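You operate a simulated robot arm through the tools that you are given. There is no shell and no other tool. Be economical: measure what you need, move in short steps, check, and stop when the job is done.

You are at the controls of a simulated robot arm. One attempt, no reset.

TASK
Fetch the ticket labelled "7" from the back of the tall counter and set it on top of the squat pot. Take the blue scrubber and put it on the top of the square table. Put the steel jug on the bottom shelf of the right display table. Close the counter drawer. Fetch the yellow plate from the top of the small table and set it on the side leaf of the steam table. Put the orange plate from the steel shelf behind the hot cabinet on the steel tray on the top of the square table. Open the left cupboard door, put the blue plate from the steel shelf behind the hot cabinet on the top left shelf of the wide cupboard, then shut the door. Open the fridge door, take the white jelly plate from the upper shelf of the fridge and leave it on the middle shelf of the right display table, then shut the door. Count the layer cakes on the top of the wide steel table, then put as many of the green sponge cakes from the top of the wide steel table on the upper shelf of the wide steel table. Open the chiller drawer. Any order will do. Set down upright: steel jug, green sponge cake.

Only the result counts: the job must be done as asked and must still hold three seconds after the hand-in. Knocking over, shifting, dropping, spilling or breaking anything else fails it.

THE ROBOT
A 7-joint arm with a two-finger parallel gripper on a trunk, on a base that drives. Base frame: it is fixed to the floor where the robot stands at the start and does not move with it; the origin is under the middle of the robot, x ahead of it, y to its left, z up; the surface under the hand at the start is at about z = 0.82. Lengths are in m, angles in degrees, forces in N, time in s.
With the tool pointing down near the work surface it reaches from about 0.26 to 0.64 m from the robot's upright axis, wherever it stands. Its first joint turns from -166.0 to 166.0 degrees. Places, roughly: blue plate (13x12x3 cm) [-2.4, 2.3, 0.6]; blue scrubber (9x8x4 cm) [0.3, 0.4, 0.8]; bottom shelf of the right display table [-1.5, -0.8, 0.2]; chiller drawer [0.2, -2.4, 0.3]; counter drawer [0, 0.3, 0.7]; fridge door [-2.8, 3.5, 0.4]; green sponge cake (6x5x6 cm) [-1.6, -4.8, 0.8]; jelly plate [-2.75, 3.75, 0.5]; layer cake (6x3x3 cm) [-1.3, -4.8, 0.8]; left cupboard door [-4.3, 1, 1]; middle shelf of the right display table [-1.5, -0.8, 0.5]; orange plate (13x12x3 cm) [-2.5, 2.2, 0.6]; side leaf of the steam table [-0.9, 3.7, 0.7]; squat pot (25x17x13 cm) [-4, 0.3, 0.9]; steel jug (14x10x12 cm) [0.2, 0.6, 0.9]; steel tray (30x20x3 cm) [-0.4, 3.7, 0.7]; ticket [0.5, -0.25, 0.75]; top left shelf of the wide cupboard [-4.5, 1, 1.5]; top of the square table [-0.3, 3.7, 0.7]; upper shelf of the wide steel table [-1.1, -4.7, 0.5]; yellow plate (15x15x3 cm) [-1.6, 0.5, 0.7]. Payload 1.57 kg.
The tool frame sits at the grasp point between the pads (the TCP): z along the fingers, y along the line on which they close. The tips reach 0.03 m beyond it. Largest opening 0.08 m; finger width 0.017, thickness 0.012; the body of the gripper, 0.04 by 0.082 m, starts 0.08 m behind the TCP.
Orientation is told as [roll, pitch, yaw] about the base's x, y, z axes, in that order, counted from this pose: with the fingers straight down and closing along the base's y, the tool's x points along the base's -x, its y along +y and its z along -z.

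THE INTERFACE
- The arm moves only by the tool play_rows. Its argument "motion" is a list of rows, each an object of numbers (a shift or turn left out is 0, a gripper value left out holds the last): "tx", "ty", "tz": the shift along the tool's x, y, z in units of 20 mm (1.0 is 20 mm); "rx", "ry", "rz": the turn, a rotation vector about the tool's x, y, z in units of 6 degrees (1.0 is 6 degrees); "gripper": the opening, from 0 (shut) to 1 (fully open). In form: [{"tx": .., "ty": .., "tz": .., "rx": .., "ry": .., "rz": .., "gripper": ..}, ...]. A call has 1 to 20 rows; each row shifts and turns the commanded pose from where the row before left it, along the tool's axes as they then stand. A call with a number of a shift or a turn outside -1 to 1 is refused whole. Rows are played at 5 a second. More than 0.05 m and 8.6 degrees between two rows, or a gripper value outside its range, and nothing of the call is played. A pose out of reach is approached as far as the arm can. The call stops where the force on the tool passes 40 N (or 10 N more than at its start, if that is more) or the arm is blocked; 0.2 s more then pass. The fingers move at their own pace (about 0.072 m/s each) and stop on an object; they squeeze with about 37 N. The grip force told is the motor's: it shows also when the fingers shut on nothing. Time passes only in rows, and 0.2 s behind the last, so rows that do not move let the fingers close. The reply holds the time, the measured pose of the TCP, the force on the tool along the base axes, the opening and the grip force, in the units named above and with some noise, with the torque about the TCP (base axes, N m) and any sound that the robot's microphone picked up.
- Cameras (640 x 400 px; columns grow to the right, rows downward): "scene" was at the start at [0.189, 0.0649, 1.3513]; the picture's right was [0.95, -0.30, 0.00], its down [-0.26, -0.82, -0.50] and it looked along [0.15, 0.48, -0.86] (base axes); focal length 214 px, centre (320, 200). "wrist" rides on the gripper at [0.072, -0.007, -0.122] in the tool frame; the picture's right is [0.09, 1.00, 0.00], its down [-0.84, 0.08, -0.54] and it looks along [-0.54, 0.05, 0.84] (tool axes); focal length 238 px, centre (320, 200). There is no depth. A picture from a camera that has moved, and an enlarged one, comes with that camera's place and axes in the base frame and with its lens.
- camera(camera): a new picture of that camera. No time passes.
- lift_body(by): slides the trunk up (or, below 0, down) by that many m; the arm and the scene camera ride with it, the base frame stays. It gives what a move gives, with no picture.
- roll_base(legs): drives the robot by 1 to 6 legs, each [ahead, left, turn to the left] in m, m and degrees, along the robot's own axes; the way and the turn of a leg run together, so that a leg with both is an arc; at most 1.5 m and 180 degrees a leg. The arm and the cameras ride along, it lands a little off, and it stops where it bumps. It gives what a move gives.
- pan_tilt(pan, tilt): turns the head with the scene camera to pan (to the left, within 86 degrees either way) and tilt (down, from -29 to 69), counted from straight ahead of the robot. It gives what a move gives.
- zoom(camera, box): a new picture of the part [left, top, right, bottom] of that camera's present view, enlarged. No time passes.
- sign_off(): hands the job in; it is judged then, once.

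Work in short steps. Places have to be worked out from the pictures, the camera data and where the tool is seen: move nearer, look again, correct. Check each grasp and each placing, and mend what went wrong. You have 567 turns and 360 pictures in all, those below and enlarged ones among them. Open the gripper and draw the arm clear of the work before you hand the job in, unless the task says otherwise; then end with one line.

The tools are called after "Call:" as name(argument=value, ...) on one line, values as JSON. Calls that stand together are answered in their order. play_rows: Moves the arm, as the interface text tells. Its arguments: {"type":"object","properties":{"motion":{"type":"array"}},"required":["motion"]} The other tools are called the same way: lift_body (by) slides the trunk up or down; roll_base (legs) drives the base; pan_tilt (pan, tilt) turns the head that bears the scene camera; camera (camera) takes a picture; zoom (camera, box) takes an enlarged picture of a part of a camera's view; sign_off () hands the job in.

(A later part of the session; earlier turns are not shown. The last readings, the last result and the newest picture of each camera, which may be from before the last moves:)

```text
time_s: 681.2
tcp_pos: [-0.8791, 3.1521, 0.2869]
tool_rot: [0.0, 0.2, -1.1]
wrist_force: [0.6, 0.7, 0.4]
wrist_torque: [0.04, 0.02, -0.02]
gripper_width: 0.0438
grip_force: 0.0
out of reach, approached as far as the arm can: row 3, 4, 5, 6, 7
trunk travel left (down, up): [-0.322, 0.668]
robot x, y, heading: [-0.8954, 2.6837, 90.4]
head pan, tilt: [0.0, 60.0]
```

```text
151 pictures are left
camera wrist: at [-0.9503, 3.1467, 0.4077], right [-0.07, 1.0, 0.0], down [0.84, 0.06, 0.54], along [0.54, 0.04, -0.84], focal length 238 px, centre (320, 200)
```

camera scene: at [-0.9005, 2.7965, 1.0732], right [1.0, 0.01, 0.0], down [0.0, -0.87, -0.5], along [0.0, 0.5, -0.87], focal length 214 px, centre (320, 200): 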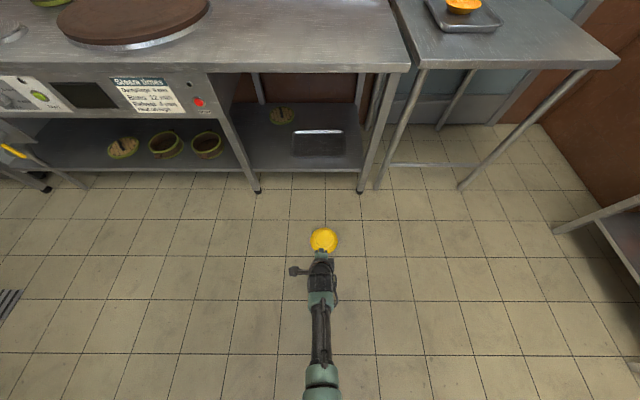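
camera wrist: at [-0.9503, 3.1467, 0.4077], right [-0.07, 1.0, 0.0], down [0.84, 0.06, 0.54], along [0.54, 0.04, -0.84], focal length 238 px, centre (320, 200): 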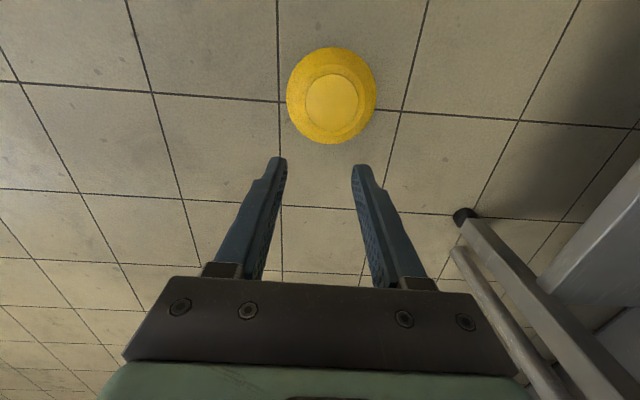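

Call:
play_rows(motion=[{"tx": 0.25, "ty": 0.9, "gripper": 0.5}, {}])

Call:
lift_body(by=-0.18)

Call:
camera(camera="wrist")

Call:
zoom(camera="scene", box=[240, 150, 400, 270])

```text
time_s: 681.8
tcp_pos: [-0.8835, 3.1661, 0.2987]
tool_rot: [-0.1, 0.3, -1.1]
wrist_force: [0.0, -0.5, -0.8]
wrist_torque: [0.03, -0.01, 0.03]
gripper_width: 0.04
grip_force: 0.1
out of reach, approached as far as the arm can: row 1
trunk travel left (down, up): [-0.322, 0.668]
robot x, y, heading: [-0.8987, 2.6776, 90.4]
head pan, tilt: [0.0, 60.0]
```

```text
time_s: 683.8
tcp_pos: [-0.8838, 3.1657, 0.1184]
tool_rot: [-0.1, 0.4, -1.2]
wrist_force: [-0.6, -0.1, -0.2]
wrist_torque: [-0.02, -0.02, -0.03]
gripper_width: 0.0402
grip_force: 0.0
trunk travel left (down, up): [-0.142, 0.848]
robot x, y, heading: [-0.8944, 2.6773, 90.3]
head pan, tilt: [0.0, 60.0]
```

```text
150 pictures are left
camera wrist: at [-0.9553, 3.1605, 0.2411], right [-0.07, 1.0, 0.0], down [0.84, 0.06, 0.54], along [0.54, 0.04, -0.84], focal length 238 px, centre (320, 200)
```

wrist: 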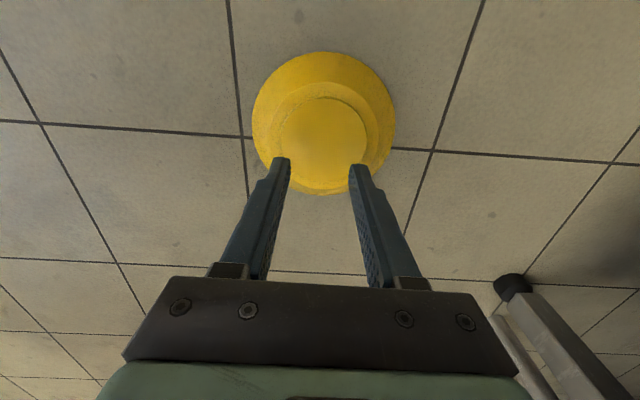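

```text
3.33 times, centred on (320, 210) of scene
camera zoom: at [-0.9011, 2.9165, 0.8932], right [1.0, 0.01, 0.0], down [0.0, -0.87, -0.5], along [0.0, 0.5, -0.87], focal length 715 px, centre (320, 167)
```

zoom: 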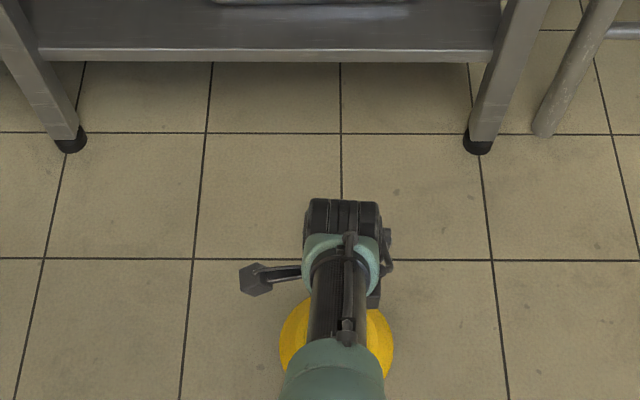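

Aligned with the recess. Descend gently.

Call:
play_rows(motion=[{"tx": 0.1, "ty": 0.15, "tz": 0.5}, {"tz": 0.6}, {"tz": 0.6}, {"tz": 0.4}, {"tz": 0.3}, {"tz": 0.2}, {"tz": 0.2}, {"tz": 0.2}])

Call:
camera(camera="wrist")

```text
time_s: 685.6
tcp_pos: [-0.8825, 3.1566, 0.1066]
tool_rot: [0.0, 0.3, -1.1]
wrist_force: [0.2, 0.3, -0.1]
wrist_torque: [0.01, -0.02, 0.02]
gripper_width: 0.04
grip_force: 0.1
out of reach, approached as far as the arm can: row 1, 2, 3, 4, 5, 7, 8
trunk travel left (down, up): [-0.142, 0.848]
robot x, y, heading: [-0.8987, 2.6814, 90.4]
head pan, tilt: [0.0, 60.0]
```

```text
148 pictures are left
camera wrist: at [-0.9549, 3.1504, 0.2288], right [-0.07, 1.0, 0.0], down [0.84, 0.06, 0.54], along [0.54, 0.04, -0.84], focal length 238 px, centre (320, 200)
```

wrist: 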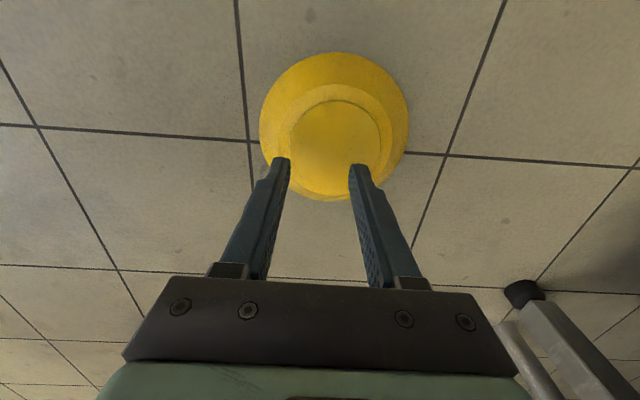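

Call:
roll_base(legs=[[0.013, 0, 0]])

Call:
lift_body(by=-0.035)

Call:
zoom(camera="wrist", box=[220, 40, 440, 240])

```text
time_s: 686.4
tcp_pos: [-0.8832, 3.1698, 0.1069]
tool_rot: [0.0, 0.3, -1.2]
wrist_force: [-0.3, 0.5, -0.3]
wrist_torque: [0.01, -0.01, -0.01]
gripper_width: 0.0399
grip_force: 0.0
trunk travel left (down, up): [-0.142, 0.848]
robot x, y, heading: [-0.8994, 2.6955, 90.4]
head pan, tilt: [0.0, 60.0]
```

```text
time_s: 687.2
tcp_pos: [-0.8839, 3.1678, 0.0727]
tool_rot: [0.1, 0.3, -1.1]
wrist_force: [0.4, 0.0, -0.4]
wrist_torque: [0.0, 0.01, -0.03]
gripper_width: 0.0399
grip_force: 0.0
trunk travel left (down, up): [-0.107, 0.883]
robot x, y, heading: [-0.8949, 2.6962, 90.5]
head pan, tilt: [0.0, 60.0]
```

```text
2.00 times, centred on (330, 140) of wrist
camera zoom: at [-0.955, 3.1636, 0.1938], right [-0.07, 1.0, 0.0], down [0.84, 0.06, 0.54], along [0.54, 0.04, -0.84], focal length 477 px, centre (300, 320)
```

zoom: 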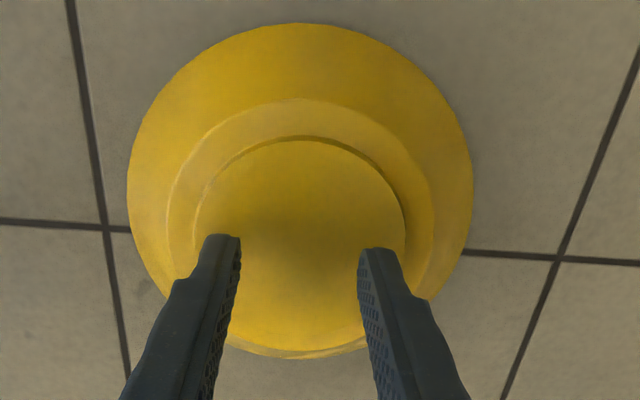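

Call:
lift_body(by=-0.012)

Call:
lift_body(by=-0.005)

Call:
zoom(camera="wrist", box=[220, 40, 440, 240])

```text
time_s: 687.8
tcp_pos: [-0.8836, 3.1695, 0.0601]
tool_rot: [0.1, 0.3, -1.1]
wrist_force: [0.3, -0.2, -0.5]
wrist_torque: [-0.05, -0.03, 0.0]
gripper_width: 0.0402
grip_force: 0.0
trunk travel left (down, up): [-0.095, 0.895]
robot x, y, heading: [-0.8994, 2.6926, 90.4]
head pan, tilt: [0.0, 60.0]
```

```text
time_s: 688.2
tcp_pos: [-0.8828, 3.1697, 0.061]
tool_rot: [-0.2, 0.1, -1.2]
wrist_force: [-0.7, -4.5, 13.8]
wrist_torque: [0.03, -0.04, -0.09]
gripper_width: 0.0393
grip_force: 0.1
trunk travel left (down, up): [-0.092, 0.898]
robot x, y, heading: [-0.8998, 2.6919, 90.4]
head pan, tilt: [0.0, 60.0]
stopped: the force on the tool passed its limit at 49 N (the readings are from after the stop); the commanded pose is now the measured one
```

```text
2.00 times, centred on (330, 140) of wrist
camera zoom: at [-0.9549, 3.1649, 0.1815], right [-0.07, 1.0, 0.0], down [0.84, 0.06, 0.54], along [0.54, 0.04, -0.84], focal length 477 px, centre (300, 320)
```

zoom: 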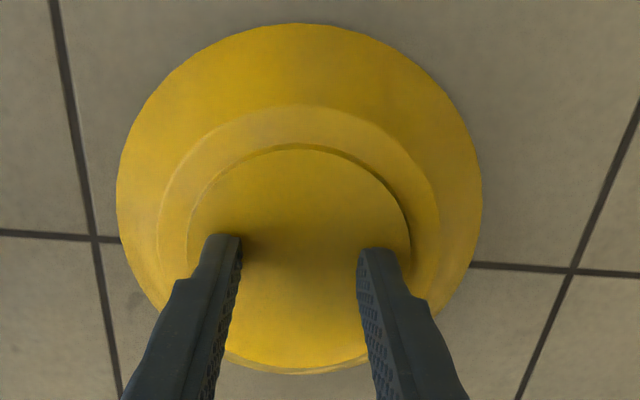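

Tips rest in the recess. Expand the fingers against the ring.

Call:
play_rows(motion=[{"gripper": 0.7}, {"gripper": 1}, {}, {}, {}])

Call:
zoom(camera="wrist", box=[220, 40, 440, 240])

```text
time_s: 689.4
tcp_pos: [-0.8833, 3.17, 0.06]
tool_rot: [-0.1, 0.3, -1.1]
wrist_force: [1.0, -8.0, 23.5]
wrist_torque: [0.7, -0.08, 0.0]
gripper_width: 0.0732
grip_force: 0.0
trunk travel left (down, up): [-0.092, 0.898]
robot x, y, heading: [-0.9028, 2.6923, 90.6]
head pan, tilt: [0.0, 60.0]
```

```text
2.00 times, centred on (330, 140) of wrist
camera zoom: at [-0.9549, 3.1647, 0.1814], right [-0.07, 1.0, 0.0], down [0.84, 0.06, 0.54], along [0.54, 0.04, -0.84], focal length 477 px, centre (300, 320)
```

zoom: 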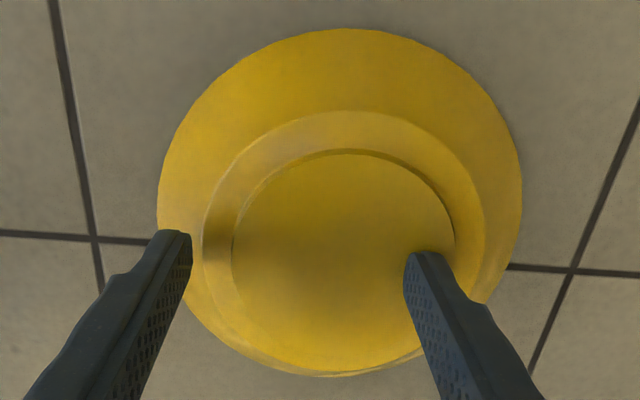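

The expansion popped over the shallow ring and shifted the plate ~14 mm. Re-centre and retry with slow opening under a steady light press.

Call:
play_rows(motion=[{"tz": -0.4}, {"tz": -0.4, "gripper": 0.5}, {}, {"ty": 0.7}, {}])

Call:
zoom(camera="wrist", box=[220, 40, 440, 240])

```text
time_s: 690.6
tcp_pos: [-0.8823, 3.1824, 0.0738]
tool_rot: [-0.2, 0.3, -1.1]
wrist_force: [0.0, 0.6, 0.0]
wrist_torque: [0.01, 0.03, 0.01]
gripper_width: 0.0401
grip_force: 0.1
trunk travel left (down, up): [-0.092, 0.898]
robot x, y, heading: [-0.9022, 2.6896, 90.3]
head pan, tilt: [0.0, 60.0]
```

```text
2.00 times, centred on (330, 140) of wrist
camera zoom: at [-0.954, 3.1779, 0.1956], right [-0.07, 1.0, 0.0], down [0.84, 0.06, 0.54], along [0.54, 0.04, -0.84], focal length 477 px, centre (300, 320)
```

zoom: 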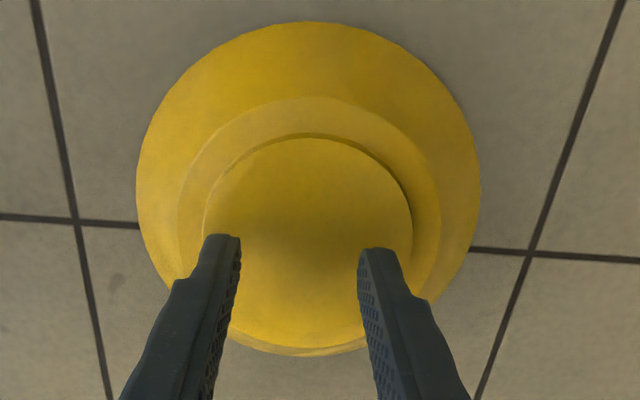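

Call:
play_rows(motion=[{"tx": -0.23, "ty": 0.15}, {"tz": 0.3}, {"tz": 0.2}, {"tz": 0.15}, {"tz": 0.1}, {"tz": 0.1}, {}])

Call:
play_rows(motion=[{"gripper": 0.58}, {"gripper": 0.62}, {"gripper": 0.66}, {"gripper": 0.69}, {"gripper": 0.71}, {"gripper": 0.73}, {}])

Call:
zoom(camera="wrist", box=[220, 40, 440, 240])

```text
time_s: 692.2
tcp_pos: [-0.8755, 3.1796, 0.0708]
tool_rot: [-0.3, 0.2, -1.2]
wrist_force: [0.6, 0.5, 0.0]
wrist_torque: [0.0, -0.06, -0.01]
gripper_width: 0.04
grip_force: 0.1
out of reach, approached as far as the arm can: row 2, 4
trunk travel left (down, up): [-0.092, 0.898]
robot x, y, heading: [-0.9017, 2.6934, 90.3]
head pan, tilt: [0.0, 60.0]
```

```text
time_s: 693.8
tcp_pos: [-0.877, 3.1816, 0.0703]
tool_rot: [-0.4, 0.3, -1.0]
wrist_force: [-0.2, 0.5, 0.3]
wrist_torque: [0.02, -0.02, -0.03]
gripper_width: 0.0582
grip_force: 0.0
trunk travel left (down, up): [-0.092, 0.898]
robot x, y, heading: [-0.8974, 2.6899, 90.3]
head pan, tilt: [0.0, 60.0]
```

```text
2.00 times, centred on (330, 140) of wrist
camera zoom: at [-0.9483, 3.1759, 0.1923], right [-0.07, 1.0, 0.0], down [0.84, 0.06, 0.54], along [0.54, 0.04, -0.84], focal length 477 px, centre (300, 320)
```

zoom: 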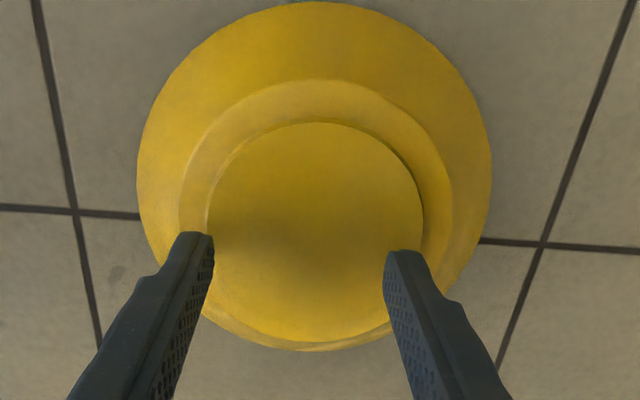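

Call:
play_rows(motion=[{"tz": -0.8, "gripper": 0.5}, {"tz": -0.9}, {"tz": -0.9}, {"tz": -0.9}, {"tz": -0.8}, {}])

Call:
lift_body(by=-0.085)

Call:
zoom(camera="wrist", box=[220, 40, 440, 240])

```text
time_s: 695.2
tcp_pos: [-0.8767, 3.1834, 0.1562]
tool_rot: [-0.3, 0.3, -1.2]
wrist_force: [-0.2, 0.3, 0.2]
wrist_torque: [0.0, 0.01, 0.03]
gripper_width: 0.0401
grip_force: 0.2
trunk travel left (down, up): [-0.092, 0.898]
robot x, y, heading: [-0.8952, 2.6904, 90.2]
head pan, tilt: [0.0, 60.0]
```

```text
time_s: 696.4
tcp_pos: [-0.8779, 3.1825, 0.0707]
tool_rot: [-0.3, 0.2, -1.1]
wrist_force: [0.3, 0.0, -0.4]
wrist_torque: [0.02, 0.03, 0.04]
gripper_width: 0.0398
grip_force: 0.0
trunk travel left (down, up): [-0.007, 0.983]
robot x, y, heading: [-0.8967, 2.6878, 90.2]
head pan, tilt: [0.0, 60.0]
```

```text
2.00 times, centred on (330, 140) of wrist
camera zoom: at [-0.9492, 3.1784, 0.1927], right [-0.07, 1.0, 0.0], down [0.84, 0.06, 0.54], along [0.54, 0.04, -0.84], focal length 477 px, centre (300, 320)
```

zoom: 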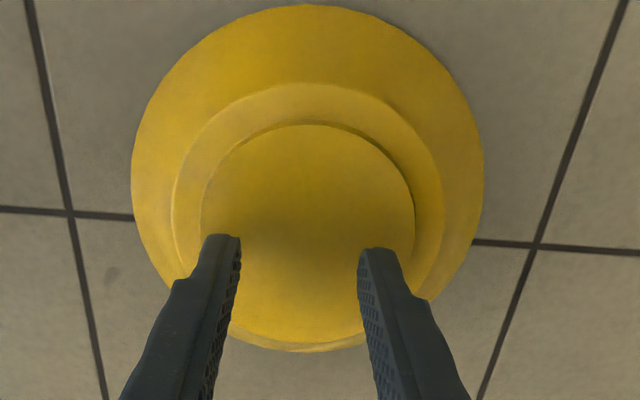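

Call:
play_rows(motion=[{"ty": 0.13, "tz": 0.2}, {"tz": 0.2}, {"tz": 0.1}, {"tz": 0.1}, {"tz": 0.06}, {}])

```text
time_s: 697.8
tcp_pos: [-0.877, 3.1864, 0.0592]
tool_rot: [-0.1, 0.2, -1.1]
wrist_force: [1.3, -7.8, 22.7]
wrist_torque: [-0.06, -0.07, 0.0]
gripper_width: 0.0383
grip_force: 0.1
trunk travel left (down, up): [-0.007, 0.983]
robot x, y, heading: [-0.8962, 2.6883, 90.2]
head pan, tilt: [0.0, 60.0]
```

Call:
play_rows(motion=[{"tz": -0.03, "gripper": 0.56}, {"gripper": 0.6}, {"gripper": 0.64}, {"gripper": 0.67}, {"gripper": 0.69}, {"gripper": 0.71}, {"gripper": 0.73}, {}])

Call:
zoom(camera="wrist", box=[220, 40, 440, 240])

```text
time_s: 699.6
tcp_pos: [-0.8775, 3.1859, 0.0595]
tool_rot: [-0.2, 0.3, -1.1]
wrist_force: [1.3, -11.2, 31.1]
wrist_torque: [0.05, -0.09, 0.0]
gripper_width: 0.0439
grip_force: 0.1
trunk travel left (down, up): [-0.007, 0.983]
robot x, y, heading: [-0.8996, 2.6919, 90.2]
head pan, tilt: [0.0, 60.0]
```

```text
2.00 times, centred on (330, 140) of wrist
camera zoom: at [-0.9491, 3.1814, 0.1814], right [-0.07, 1.0, 0.0], down [0.84, 0.06, 0.54], along [0.54, 0.04, -0.84], focal length 477 px, centre (300, 320)
```

zoom: 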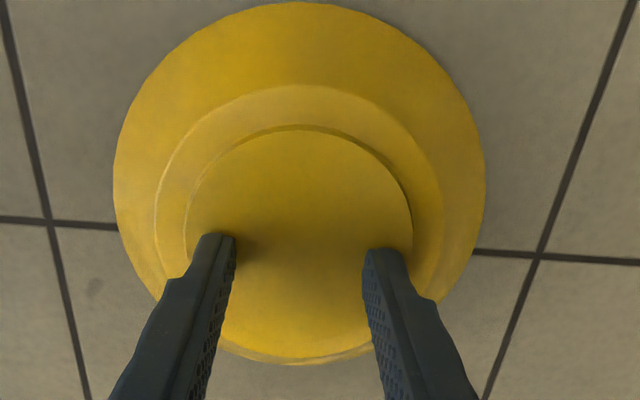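

Call:
play_rows(motion=[{"tz": -0.05}, {"gripper": 0.76}, {"gripper": 0.8}, {}, {}])

Call:
zoom(camera="wrist", box=[220, 40, 440, 240])

```text
time_s: 700.8
tcp_pos: [-0.8789, 3.1869, 0.0588]
tool_rot: [-0.2, 0.3, -1.2]
wrist_force: [-0.6, -6.8, 19.8]
wrist_torque: [0.26, -0.06, 0.0]
gripper_width: 0.0549
grip_force: 0.0
trunk travel left (down, up): [-0.007, 0.983]
robot x, y, heading: [-0.9024, 2.6899, 90.1]
head pan, tilt: [0.0, 60.0]
```

```text
2.00 times, centred on (330, 140) of wrist
camera zoom: at [-0.9493, 3.1811, 0.1815], right [-0.07, 1.0, 0.0], down [0.84, 0.06, 0.54], along [0.54, 0.04, -0.84], focal length 477 px, centre (300, 320)
```

zoom: 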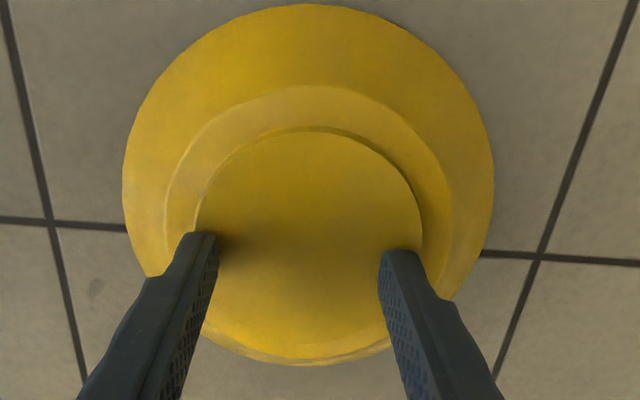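

Call:
play_rows(motion=[{"gripper": 0.6, "tz": -0.1}, {"tz": -0.1}, {"ty": 0.17}, {}, {"tz": 0.1}, {"tz": 0.06}, {}])

Call:
zoom(camera="wrist", box=[260, 80, 420, 200])

```text
time_s: 702.4
tcp_pos: [-0.8758, 3.1899, 0.0594]
tool_rot: [-0.2, 0.4, -1.1]
wrist_force: [0.2, 1.0, 0.0]
wrist_torque: [0.0, -0.01, -0.04]
gripper_width: 0.0477
grip_force: 0.0
trunk travel left (down, up): [-0.007, 0.983]
robot x, y, heading: [-0.9014, 2.6874, 90.3]
head pan, tilt: [0.0, 60.0]
```

```text
3.33 times, centred on (340, 140) of wrist
camera zoom: at [-0.949, 3.1842, 0.1818], right [-0.07, 1.0, 0.0], down [0.84, 0.06, 0.54], along [0.54, 0.04, -0.84], focal length 794 px, centre (253, 400)
```

zoom: 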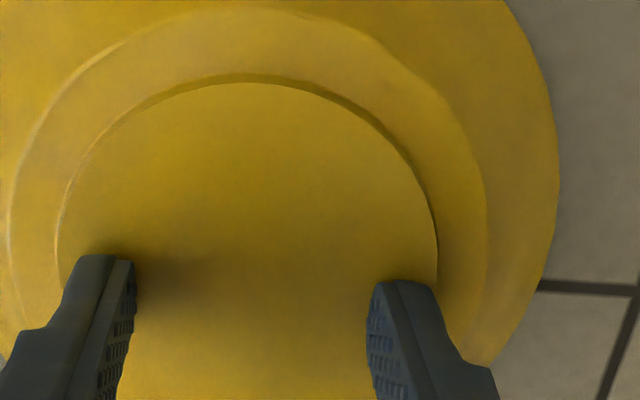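

Call:
play_rows(motion=[{"gripper": 0.63, "ty": -0.03}, {"gripper": 0.65}, {"gripper": 0.67}, {"gripper": 0.69}, {"gripper": 0.71}, {"gripper": 0.73}, {"gripper": 0.75}, {}])

Call:
zoom(camera="wrist", box=[260, 80, 420, 200])

```text
time_s: 704.2
tcp_pos: [-0.8778, 3.1884, 0.0605]
tool_rot: [-0.3, 0.2, -1.0]
wrist_force: [-0.5, -0.4, 1.4]
wrist_torque: [0.06, 0.02, -0.01]
gripper_width: 0.0596
grip_force: 0.1
trunk travel left (down, up): [-0.007, 0.983]
robot x, y, heading: [-0.8962, 2.6903, 89.9]
head pan, tilt: [0.0, 60.0]
```

```text
3.33 times, centred on (340, 140) of wrist
camera zoom: at [-0.9489, 3.1837, 0.1818], right [-0.07, 1.0, 0.0], down [0.84, 0.06, 0.54], along [0.54, 0.04, -0.84], focal length 794 px, centre (253, 400)
```

zoom: 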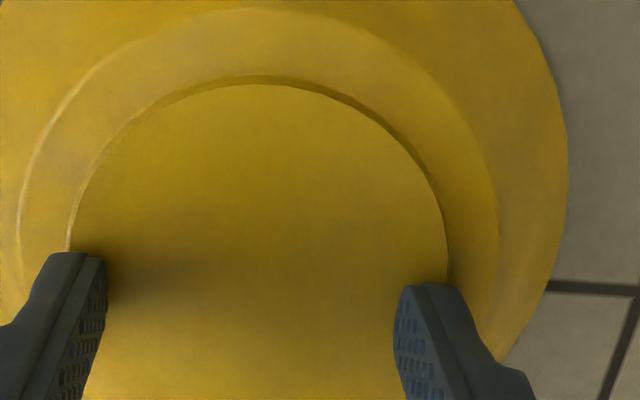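

The ring is too shallow for an expanding grip. New idea: roll the plate over its near rim by pressing on the near edge of its base with a tilted fingertip (friction), so it flips upright. Raise, close, tilt the tool 25°, and back off slightly.

Call:
play_rows(motion=[{"tz": -0.8, "gripper": 0.5}, {"tz": -0.9, "gripper": 0}, {"tz": -0.9}, {"rx": -0.83}, {"rx": -0.83}, {"rx": -0.83}, {"rx": -0.83}, {"rx": -0.83}, {}])

Call:
roll_base(legs=[[-0.07, 0, 0]])

Call:
camera(camera="wrist")

```text
time_s: 706.2
tcp_pos: [-0.8777, 3.1901, 0.1128]
tool_rot: [24.7, 0.2, -1.2]
wrist_force: [1.2, 0.7, 0.3]
wrist_torque: [-0.01, -0.01, -0.01]
gripper_width: 0.0001
grip_force: 21.7
trunk travel left (down, up): [-0.007, 0.983]
robot x, y, heading: [-0.8978, 2.6898, 90.3]
head pan, tilt: [0.0, 60.0]
```

```text
time_s: 707.2
tcp_pos: [-0.8765, 3.1199, 0.1128]
tool_rot: [24.7, 0.3, -1.0]
wrist_force: [1.1, -0.1, -0.4]
wrist_torque: [0.0, 0.0, 0.03]
gripper_width: 0.0
grip_force: 21.3
trunk travel left (down, up): [-0.007, 0.983]
robot x, y, heading: [-0.9003, 2.6199, 90.2]
head pan, tilt: [0.0, 60.0]
```

```text
137 pictures are left
camera wrist: at [-0.9496, 3.064, 0.2201], right [-0.07, 0.91, 0.42], down [0.84, -0.17, 0.52], along [0.54, 0.38, -0.75], focal length 238 px, centre (320, 200)
```

wrist: 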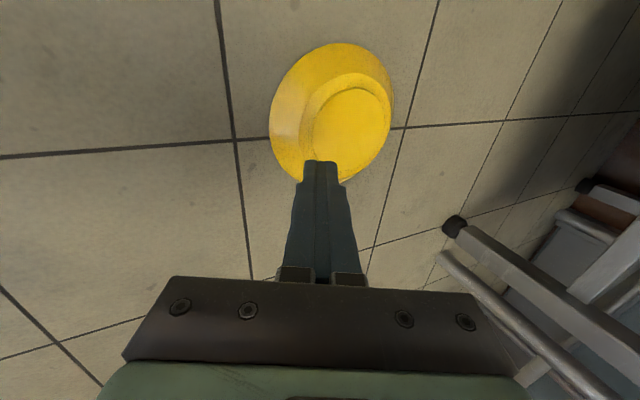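

Call:
play_rows(motion=[{"tx": 0.3, "ty": -0.12, "tz": 0.5}, {"tx": 0.32, "ty": -0.12, "tz": 0.5}, {"ty": -0.1, "tz": 0.5}, {"ty": -0.1, "tz": 0.5}, {"ty": -0.07, "tz": 0.3}, {}])

Call:
zoom(camera="wrist", box=[220, 40, 440, 240])

```text
time_s: 708.6
tcp_pos: [-0.8887, 3.1304, 0.066]
tool_rot: [24.6, 0.3, -1.1]
wrist_force: [0.1, -0.2, 0.2]
wrist_torque: [0.0, -0.02, -0.01]
gripper_width: 0.0002
grip_force: 20.7
trunk travel left (down, up): [-0.007, 0.983]
robot x, y, heading: [-0.8992, 2.6223, 90.4]
head pan, tilt: [0.0, 60.0]
```

```text
2.00 times, centred on (330, 140) of wrist
camera zoom: at [-0.9618, 3.0741, 0.1741], right [-0.07, 0.91, 0.42], down [0.84, -0.17, 0.52], along [0.54, 0.38, -0.75], focal length 477 px, centre (300, 320)
```

zoom: 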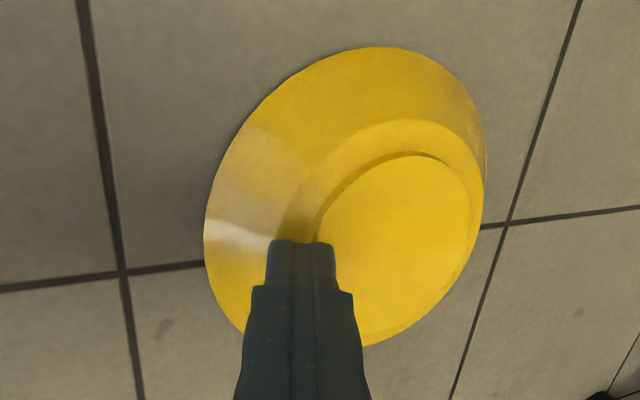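

Call:
play_rows(motion=[{"ty": 0.27, "tz": 0.125}, {"ty": -0.08, "tz": 0.18}, {"ty": -0.08, "tz": 0.18}, {}])

```text
time_s: 709.6
tcp_pos: [-0.8896, 3.1352, 0.0577]
tool_rot: [24.6, 0.3, -1.1]
wrist_force: [0.0, 0.1, 0.5]
wrist_torque: [-0.01, 0.01, -0.01]
gripper_width: 0.0001
grip_force: 21.3
trunk travel left (down, up): [-0.007, 0.983]
robot x, y, heading: [-0.8982, 2.6204, 90.3]
head pan, tilt: [0.0, 60.0]
```

Call:
play_rows(motion=[{"ty": -0.06, "tz": 0.12}, {"ty": -0.06, "tz": 0.12}, {}])

Call:
zoom(camera="wrist", box=[220, 40, 440, 240])

```text
time_s: 710.4
tcp_pos: [-0.8889, 3.1385, 0.056]
tool_rot: [24.9, 0.3, -1.1]
wrist_force: [0.1, -10.7, 28.4]
wrist_torque: [0.05, -0.25, -0.08]
gripper_width: 0.0001
grip_force: 21.6
trunk travel left (down, up): [-0.007, 0.983]
robot x, y, heading: [-0.9008, 2.6196, 90.3]
head pan, tilt: [0.0, 60.0]
```

```text
2.00 times, centred on (330, 140) of wrist
camera zoom: at [-0.962, 3.0815, 0.1633], right [-0.07, 0.9, 0.42], down [0.84, -0.18, 0.52], along [0.54, 0.39, -0.74], focal length 477 px, centre (300, 320)
```

zoom: 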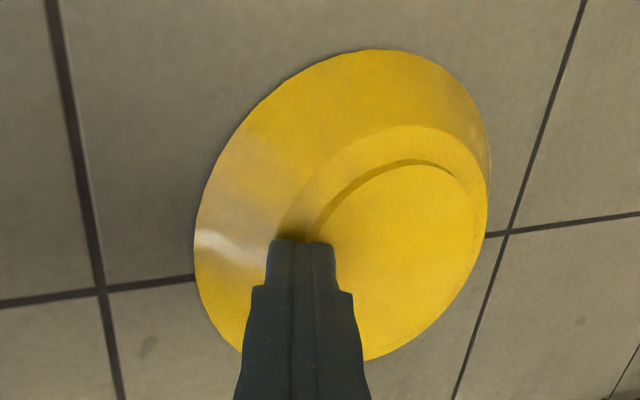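

Contact with 28 N. Now drag toward me with continued press and see whether it rolls or slides.

Call:
play_rows(motion=[{"ty": -0.2, "tz": -0.06}, {"ty": -0.2, "tz": -0.06}, {"ty": -0.2, "tz": -0.06}, {}])

Call:
zoom(camera="wrist", box=[220, 40, 440, 240])

```text
time_s: 711.4
tcp_pos: [-0.8907, 3.1225, 0.0498]
tool_rot: [24.6, 0.3, -1.0]
wrist_force: [-0.8, -0.2, -0.7]
wrist_torque: [-0.03, -0.01, -0.04]
gripper_width: 0.0001
grip_force: 21.5
trunk travel left (down, up): [-0.007, 0.983]
robot x, y, heading: [-0.8969, 2.6245, 90.3]
head pan, tilt: [0.0, 60.0]
```

```text
2.00 times, centred on (330, 140) of wrist
camera zoom: at [-0.9626, 3.0669, 0.1578], right [-0.07, 0.91, 0.41], down [0.84, -0.17, 0.52], along [0.54, 0.38, -0.75], focal length 477 px, centre (300, 320)
```

zoom: 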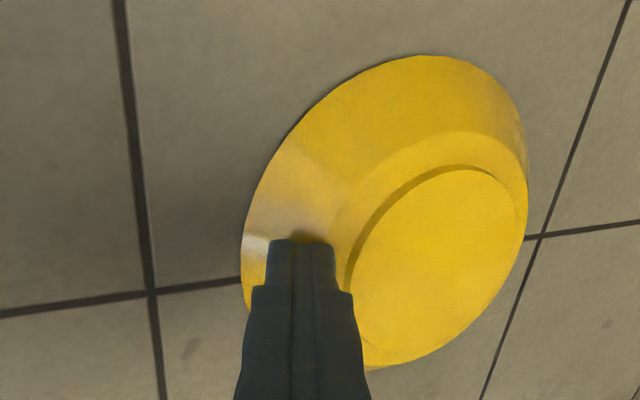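

Call:
play_rows(motion=[{"tz": -0.4, "ty": 0.1}, {"ty": 0.2, "tz": 0.05}, {"tz": 0.15, "ty": -0.05}, {}])

Call:
zoom(camera="wrist", box=[250, 100, 400, 200])

```text
time_s: 712.4
tcp_pos: [-0.8893, 3.128, 0.0568]
tool_rot: [24.6, 0.3, -1.1]
wrist_force: [-0.2, -0.4, -0.2]
wrist_torque: [0.03, 0.03, 0.01]
gripper_width: 0.0
grip_force: 21.2
trunk travel left (down, up): [-0.007, 0.983]
robot x, y, heading: [-0.8974, 2.6246, 90.7]
head pan, tilt: [0.0, 60.0]
```

```text
4.00 times, centred on (325, 150) of wrist
camera zoom: at [-0.9621, 3.0705, 0.1646], right [-0.07, 0.91, 0.42], down [0.84, -0.17, 0.52], along [0.54, 0.38, -0.75], focal length 953 px, centre (300, 400)
```

zoom: 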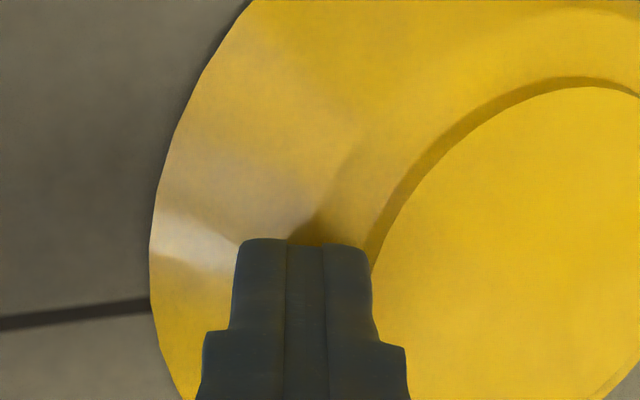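

Better geometry: push forward-down on the *far* base edge with the tool tilted ~33°, so the push line runs through the far rim. Reposition over the far edge.

Call:
play_rows(motion=[{"tz": -0.9, "rx": -0.7}, {"tz": -0.9, "rx": -0.7}, {"ty": 0.8, "tz": 0.4}, {"ty": 0.8, "tz": 0.4}, {"ty": 0.8, "tz": 0.4}, {"ty": 0.8, "tz": 0.4}, {"ty": 0.8, "tz": 0.4}, {"ty": 0.6, "tz": 0.3}, {}])

Call:
camera(camera="wrist")

```text
time_s: 714.4
tcp_pos: [-0.8871, 3.2118, 0.1011]
tool_rot: [32.9, 0.2, -1.2]
wrist_force: [-0.3, 0.1, 0.4]
wrist_torque: [0.0, 0.01, 0.0]
gripper_width: 0.0001
grip_force: 21.6
trunk travel left (down, up): [-0.007, 0.983]
robot x, y, heading: [-0.8987, 2.6221, 90.5]
head pan, tilt: [0.0, 60.0]
```

```text
132 pictures are left
camera wrist: at [-0.9605, 3.1415, 0.1992], right [-0.07, 0.84, 0.54], down [0.83, -0.25, 0.49], along [0.55, 0.49, -0.68], focal length 238 px, centre (320, 200)
```

wrist: 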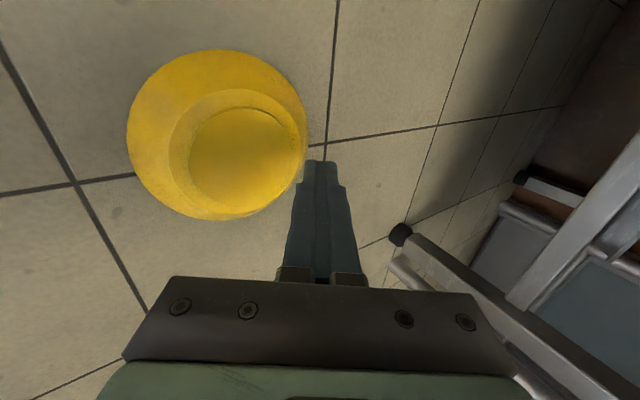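

Call:
play_rows(motion=[{"ty": -0.2, "tz": 0.6}, {"ty": -0.2, "tz": 0.6}, {"ty": -0.2, "tz": 0.6}, {"ty": -0.12, "tz": 0.35}, {"tz": 0.12}, {"tz": 0.12}, {}])

Call:
zoom(camera="wrist", box=[120, 40, 400, 240])

```text
time_s: 716.0
tcp_pos: [-0.8873, 3.2316, 0.0586]
tool_rot: [33.9, 0.1, -1.3]
wrist_force: [0.4, 7.8, 19.7]
wrist_torque: [0.4, -0.09, 0.05]
gripper_width: 0.0002
grip_force: 21.1
trunk travel left (down, up): [-0.007, 0.983]
robot x, y, heading: [-0.9009, 2.6237, 90.5]
head pan, tilt: [0.0, 60.0]
```

```text
2.00 times, centred on (260, 140) of wrist
camera zoom: at [-0.9605, 3.1589, 0.1557], right [-0.07, 0.83, 0.56], down [0.83, -0.26, 0.49], along [0.55, 0.5, -0.67], focal length 477 px, centre (440, 320)
```

zoom: 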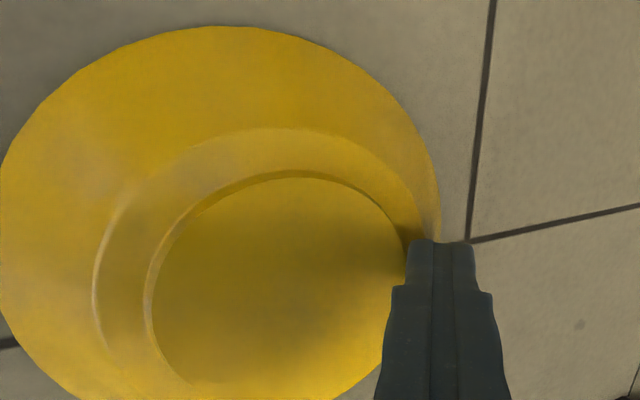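

Call:
play_rows(motion=[{"ty": 0.05, "tz": -0.15}, {"ty": 0.1, "tz": 0.07}, {"tz": 0.1, "ty": -0.06}, {"tz": 0.1, "ty": -0.06}, {}])

Call:
zoom(camera="wrist", box=[220, 90, 380, 200])

```text
time_s: 717.2
tcp_pos: [-0.8874, 3.2325, 0.056]
tool_rot: [33.7, 0.2, -1.1]
wrist_force: [1.7, 2.8, 20.9]
wrist_torque: [0.28, -0.15, 0.02]
gripper_width: 0.0
grip_force: 21.8
trunk travel left (down, up): [-0.007, 0.983]
robot x, y, heading: [-0.8981, 2.6198, 90.3]
head pan, tilt: [0.0, 60.0]
```

```text
3.64 times, centred on (300, 145) of wrist
camera zoom: at [-0.9602, 3.1598, 0.1534], right [-0.07, 0.83, 0.55], down [0.83, -0.25, 0.49], along [0.55, 0.5, -0.67], focal length 867 px, centre (393, 400)
```

zoom: 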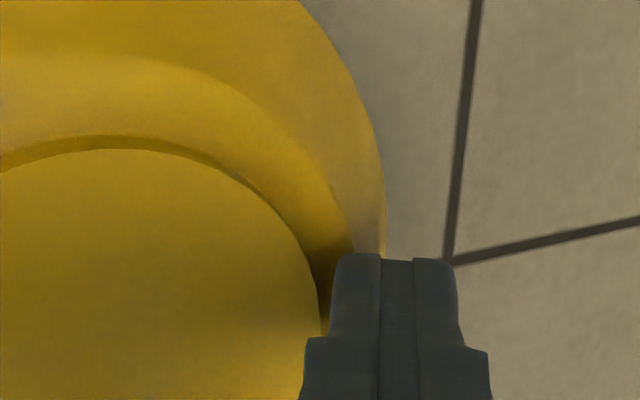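

Call:
play_rows(motion=[{"ty": 0.14, "tz": 0.06}, {"ty": 0.14, "tz": 0.06}, {"ty": 0.15, "tz": 0.04}, {"ty": 0.15, "tz": 0.04}])

Call:
zoom(camera="wrist", box=[120, 40, 400, 240])

```text
time_s: 718.2
tcp_pos: [-0.886, 3.2394, 0.0521]
tool_rot: [32.9, 0.3, -1.1]
wrist_force: [1.2, -0.2, 7.4]
wrist_torque: [0.03, -0.06, 0.0]
gripper_width: 0.0001
grip_force: 21.6
trunk travel left (down, up): [-0.007, 0.983]
robot x, y, heading: [-0.8954, 2.624, 90.1]
head pan, tilt: [0.0, 60.0]
```

```text
2.00 times, centred on (260, 140) of wrist
camera zoom: at [-0.9601, 3.1679, 0.151], right [-0.07, 0.84, 0.54], down [0.83, -0.25, 0.49], along [0.55, 0.49, -0.68], focal length 477 px, centre (440, 320)
```

zoom: 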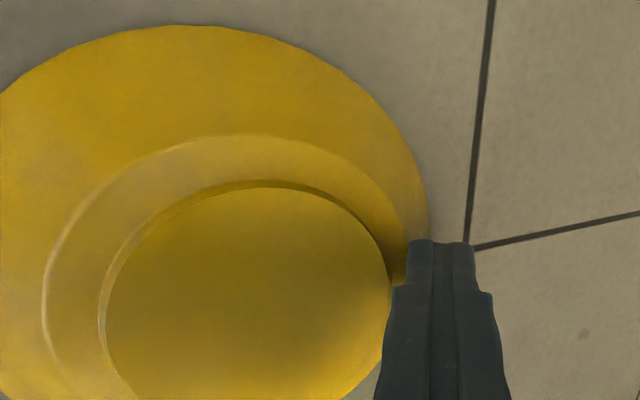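

Tip friction is too low for rolling. The recess wall did transmit force earlier, so retry the expanding grip: centred, light press, opening only just past contact.

Call:
play_rows(motion=[{"tz": -0.8}, {"tz": -0.8}, {"rx": 0.92, "gripper": 0.5}, {"rx": 0.92}, {"rx": 0.92}, {"rx": 0.92}, {"rx": 0.92}, {"rx": 0.9}, {"ty": -0.6}, {"ty": -0.6}, {}])

Call:
zoom(camera="wrist", box=[220, 40, 440, 240])

```text
time_s: 720.6
tcp_pos: [-0.8858, 3.1769, 0.1013]
tool_rot: [0.0, 0.4, -1.1]
wrist_force: [-0.6, -0.1, -0.7]
wrist_torque: [-0.03, 0.02, -0.03]
gripper_width: 0.0401
grip_force: 0.1
out of reach, approached as far as the arm can: row 7, 8
trunk travel left (down, up): [-0.007, 0.983]
robot x, y, heading: [-0.8982, 2.6213, 90.5]
head pan, tilt: [0.0, 60.0]
```

```text
2.00 times, centred on (330, 140) of wrist
camera zoom: at [-0.9565, 3.1718, 0.223], right [-0.07, 1.0, 0.0], down [0.84, 0.06, 0.54], along [0.54, 0.04, -0.84], focal length 477 px, centre (300, 320)
```

zoom: 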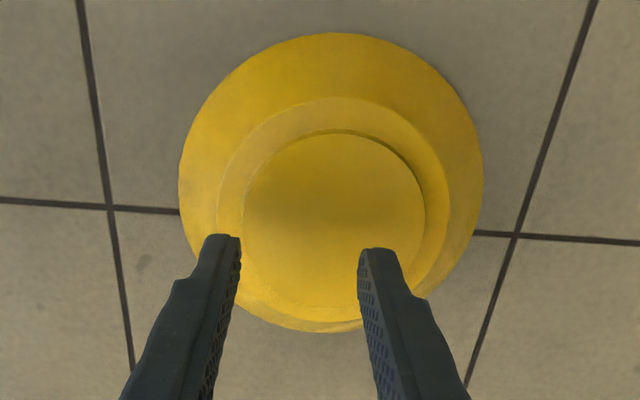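

Call:
roll_base(legs=[[0.06, 0, 0]])

Call:
play_rows(motion=[{"ty": -0.8, "tx": -0.15}, {"ty": -0.8}, {"ty": -0.65}, {"tz": 0.5}, {"tz": 0.5}, {"tz": 0.3}, {}])

Call:
zoom(camera="wrist", box=[240, 60, 420, 210])

```text
time_s: 721.6
tcp_pos: [-0.8847, 3.2378, 0.101]
tool_rot: [0.0, 0.3, -1.1]
wrist_force: [-0.9, -0.4, -0.1]
wrist_torque: [-0.01, -0.03, 0.02]
gripper_width: 0.0401
grip_force: 0.1
trunk travel left (down, up): [-0.007, 0.983]
robot x, y, heading: [-0.8995, 2.6814, 90.3]
head pan, tilt: [0.0, 60.0]
```

```text
time_s: 723.2
tcp_pos: [-0.883, 3.1918, 0.0753]
tool_rot: [0.2, 0.3, -1.2]
wrist_force: [-0.1, -0.6, -0.3]
wrist_torque: [0.0, -0.04, 0.0]
gripper_width: 0.0403
grip_force: 0.1
trunk travel left (down, up): [-0.007, 0.983]
robot x, y, heading: [-0.8997, 2.6833, 90.5]
head pan, tilt: [0.0, 60.0]
```

```text
2.67 times, centred on (330, 135) of wrist
camera zoom: at [-0.9545, 3.1866, 0.1968], right [-0.07, 1.0, 0.0], down [0.84, 0.06, 0.54], along [0.54, 0.04, -0.84], focal length 636 px, centre (293, 373)
```

zoom: 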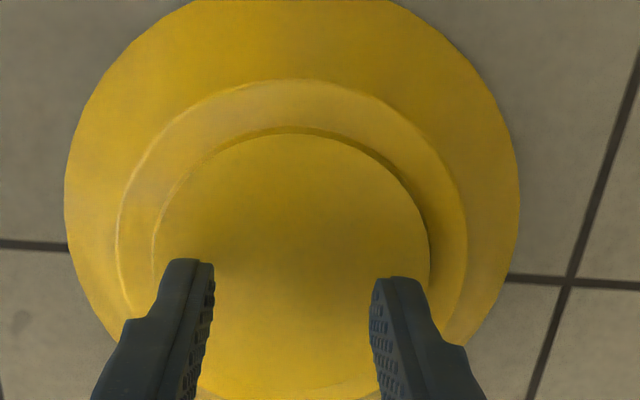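

Call:
play_rows(motion=[{"tx": -0.3}, {"tz": 0.3}, {"tz": 0.2}, {"tz": 0.1}, {"tz": 0.08}, {"tz": 0.06}, {}])

```text
time_s: 724.8
tcp_pos: [-0.877, 3.1923, 0.06]
tool_rot: [0.0, 0.3, -1.3]
wrist_force: [-0.6, 0.1, -0.1]
wrist_torque: [0.04, -0.01, 0.0]
gripper_width: 0.0401
grip_force: 0.0
trunk travel left (down, up): [-0.007, 0.983]
robot x, y, heading: [-0.8986, 2.683, 90.1]
head pan, tilt: [0.0, 60.0]
```

Call:
play_rows(motion=[{"tz": 0.06}, {"tz": 0.06}, {}])

Call:
play_rows(motion=[{"gripper": 0.6}, {"gripper": 0.65}, {"gripper": 0.68}, {"gripper": 0.7}, {"gripper": 0.71}, {}])

Call:
zoom(camera="wrist", box=[240, 60, 420, 210])

```text
time_s: 725.6
tcp_pos: [-0.8772, 3.1928, 0.0595]
tool_rot: [0.1, 0.3, -1.3]
wrist_force: [0.7, -10.8, 22.9]
wrist_torque: [-0.48, -0.06, 0.02]
gripper_width: 0.0414
grip_force: 1.3
trunk travel left (down, up): [-0.007, 0.983]
robot x, y, heading: [-0.8973, 2.6826, 90.2]
head pan, tilt: [0.0, 60.0]
```

```text
time_s: 727.0
tcp_pos: [-0.8755, 3.1944, 0.0597]
tool_rot: [0.3, 0.3, -1.1]
wrist_force: [-0.7, 8.0, 17.9]
wrist_torque: [-0.26, 0.0, -0.01]
gripper_width: 0.0499
grip_force: 0.1
trunk travel left (down, up): [-0.007, 0.983]
robot x, y, heading: [-0.8972, 2.6793, 90.4]
head pan, tilt: [0.0, 60.0]
```

```text
2.67 times, centred on (330, 135) of wrist
camera zoom: at [-0.9489, 3.1879, 0.1815], right [-0.07, 1.0, 0.01], down [0.84, 0.06, 0.54], along [0.54, 0.04, -0.84], focal length 636 px, centre (293, 373)
```

zoom: 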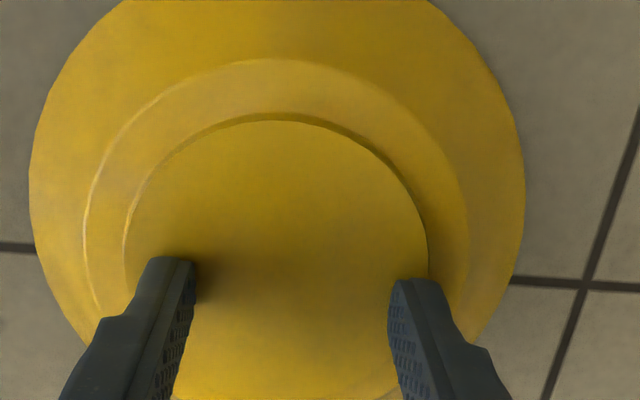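

Call:
play_rows(motion=[{"tz": -0.09, "gripper": 0.6}, {"ty": -0.16}, {}])

Call:
zoom(camera="wrist", box=[240, 60, 420, 210])

```text
time_s: 727.8
tcp_pos: [-0.8779, 3.1892, 0.0611]
tool_rot: [0.1, 0.3, -1.2]
wrist_force: [1.1, 4.3, 8.8]
wrist_torque: [0.09, -0.06, -0.01]
gripper_width: 0.0473
grip_force: 0.0
trunk travel left (down, up): [-0.007, 0.983]
robot x, y, heading: [-0.8964, 2.6834, 90.0]
head pan, tilt: [0.0, 60.0]
```

```text
2.67 times, centred on (330, 135) of wrist
camera zoom: at [-0.9487, 3.1832, 0.1816], right [-0.07, 1.0, 0.0], down [0.84, 0.06, 0.54], along [0.54, 0.04, -0.84], focal length 636 px, centre (293, 373)
```

zoom: 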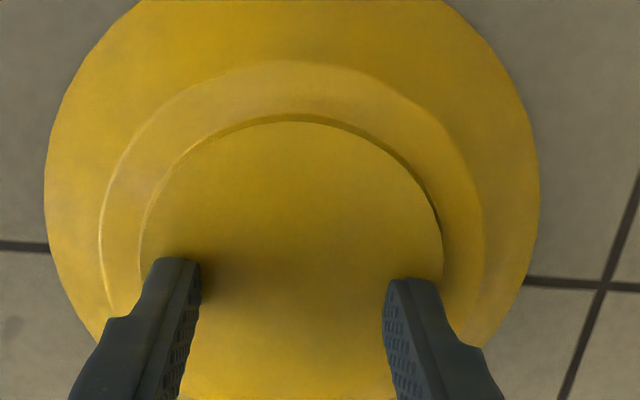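

Call:
play_rows(motion=[{"gripper": 0.63}, {"gripper": 0.65}, {"gripper": 0.67}, {"gripper": 0.69}, {"gripper": 0.7}, {"gripper": 0.71}, {}])

Call:
zoom(camera="wrist", box=[240, 60, 420, 210])

```text
time_s: 729.4
tcp_pos: [-0.8782, 3.1893, 0.0595]
tool_rot: [0.1, 0.2, -1.1]
wrist_force: [-0.6, 2.2, 3.2]
wrist_torque: [-0.1, -0.04, 0.01]
gripper_width: 0.0549
grip_force: 0.0
trunk travel left (down, up): [-0.007, 0.983]
robot x, y, heading: [-0.9006, 2.6821, 90.2]
head pan, tilt: [0.0, 60.0]
```

```text
2.67 times, centred on (330, 135) of wrist
camera zoom: at [-0.949, 3.1837, 0.1817], right [-0.07, 1.0, 0.0], down [0.84, 0.06, 0.54], along [0.54, 0.04, -0.84], focal length 636 px, centre (293, 373)
```

zoom: 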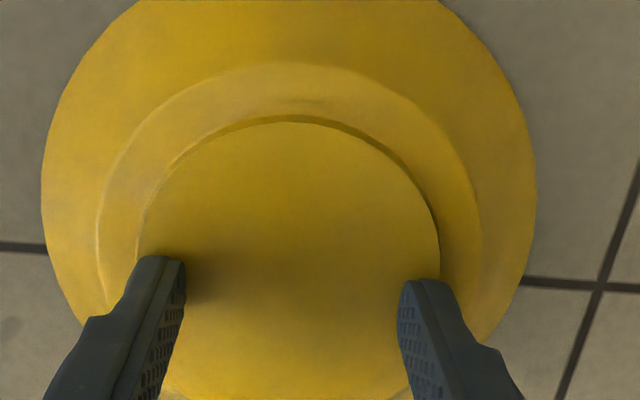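

Call:
play_rows(motion=[{"gripper": 0.73}, {"gripper": 0.76}, {}])

Call:
play_rows(motion=[{"tz": -0.1}, {"tz": -0.1}, {"tz": -0.1}, {}])

Call:
zoom(camera="wrist", box=[240, 60, 420, 210])

```text
time_s: 730.2
tcp_pos: [-0.8768, 3.1891, 0.0593]
tool_rot: [0.0, 0.3, -1.1]
wrist_force: [-0.7, 0.6, 4.0]
wrist_torque: [-0.01, 0.0, -0.03]
gripper_width: 0.0593
grip_force: 0.1
trunk travel left (down, up): [-0.007, 0.983]
robot x, y, heading: [-0.8971, 2.685, 90.0]
head pan, tilt: [0.0, 60.0]
```

```text
time_s: 731.2
tcp_pos: [-0.877, 3.1896, 0.0659]
tool_rot: [0.0, 0.3, -1.1]
wrist_force: [-0.1, 0.4, -0.9]
wrist_torque: [0.03, -0.01, 0.04]
gripper_width: 0.0605
grip_force: 0.1
trunk travel left (down, up): [-0.007, 0.983]
robot x, y, heading: [-0.9001, 2.6825, 89.9]
head pan, tilt: [0.0, 60.0]
```

```text
2.67 times, centred on (330, 135) of wrist
camera zoom: at [-0.9491, 3.1837, 0.1873], right [-0.07, 1.0, 0.0], down [0.84, 0.06, 0.54], along [0.54, 0.04, -0.84], focal length 636 px, centre (293, 373)
```

zoom: 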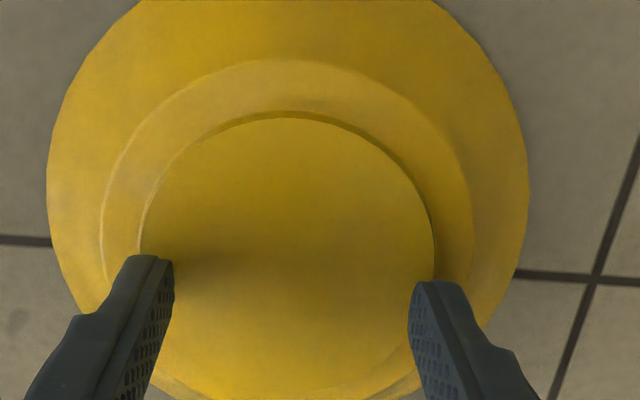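

Call:
play_rows(motion=[{"gripper": 0.62}, {"tz": 0.12}, {"tz": 0.12}, {"tz": 0.12}, {}])

Call:
play_rows(motion=[{"gripper": 0.68}, {"gripper": 0.72}, {"gripper": 0.76}, {"gripper": 0.8}, {"gripper": 0.84}, {}])

Call:
zoom(camera="wrist", box=[240, 60, 420, 210])

```text
time_s: 732.4
tcp_pos: [-0.8764, 3.1895, 0.0604]
tool_rot: [0.0, 0.2, -1.0]
wrist_force: [-1.5, -9.8, 18.2]
wrist_torque: [-0.36, 0.01, -0.03]
gripper_width: 0.0495
grip_force: 0.0
trunk travel left (down, up): [-0.007, 0.983]
robot x, y, heading: [-0.8973, 2.6827, 90.2]
head pan, tilt: [0.0, 60.0]
```

```text
time_s: 733.8
tcp_pos: [-0.8771, 3.1913, 0.0608]
tool_rot: [0.1, 0.4, -1.2]
wrist_force: [0.4, 6.3, 15.5]
wrist_torque: [-0.32, -0.06, -0.01]
gripper_width: 0.061
grip_force: 0.0
trunk travel left (down, up): [-0.007, 0.983]
robot x, y, heading: [-0.8973, 2.6843, 90.1]
head pan, tilt: [0.0, 60.0]
```

```text
2.67 times, centred on (330, 135) of wrist
camera zoom: at [-0.9487, 3.1845, 0.1815], right [-0.07, 1.0, 0.0], down [0.84, 0.06, 0.54], along [0.54, 0.04, -0.84], focal length 636 px, centre (293, 373)
```

zoom: 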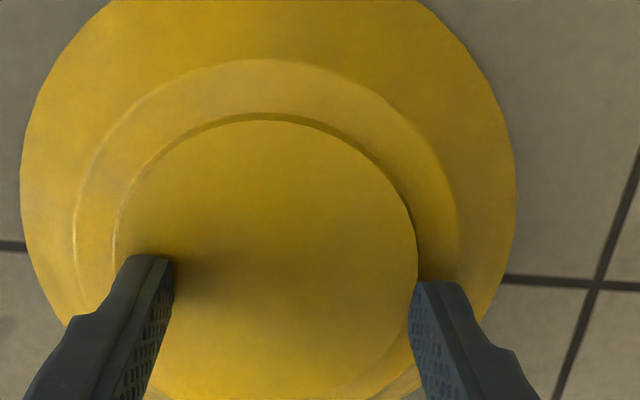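

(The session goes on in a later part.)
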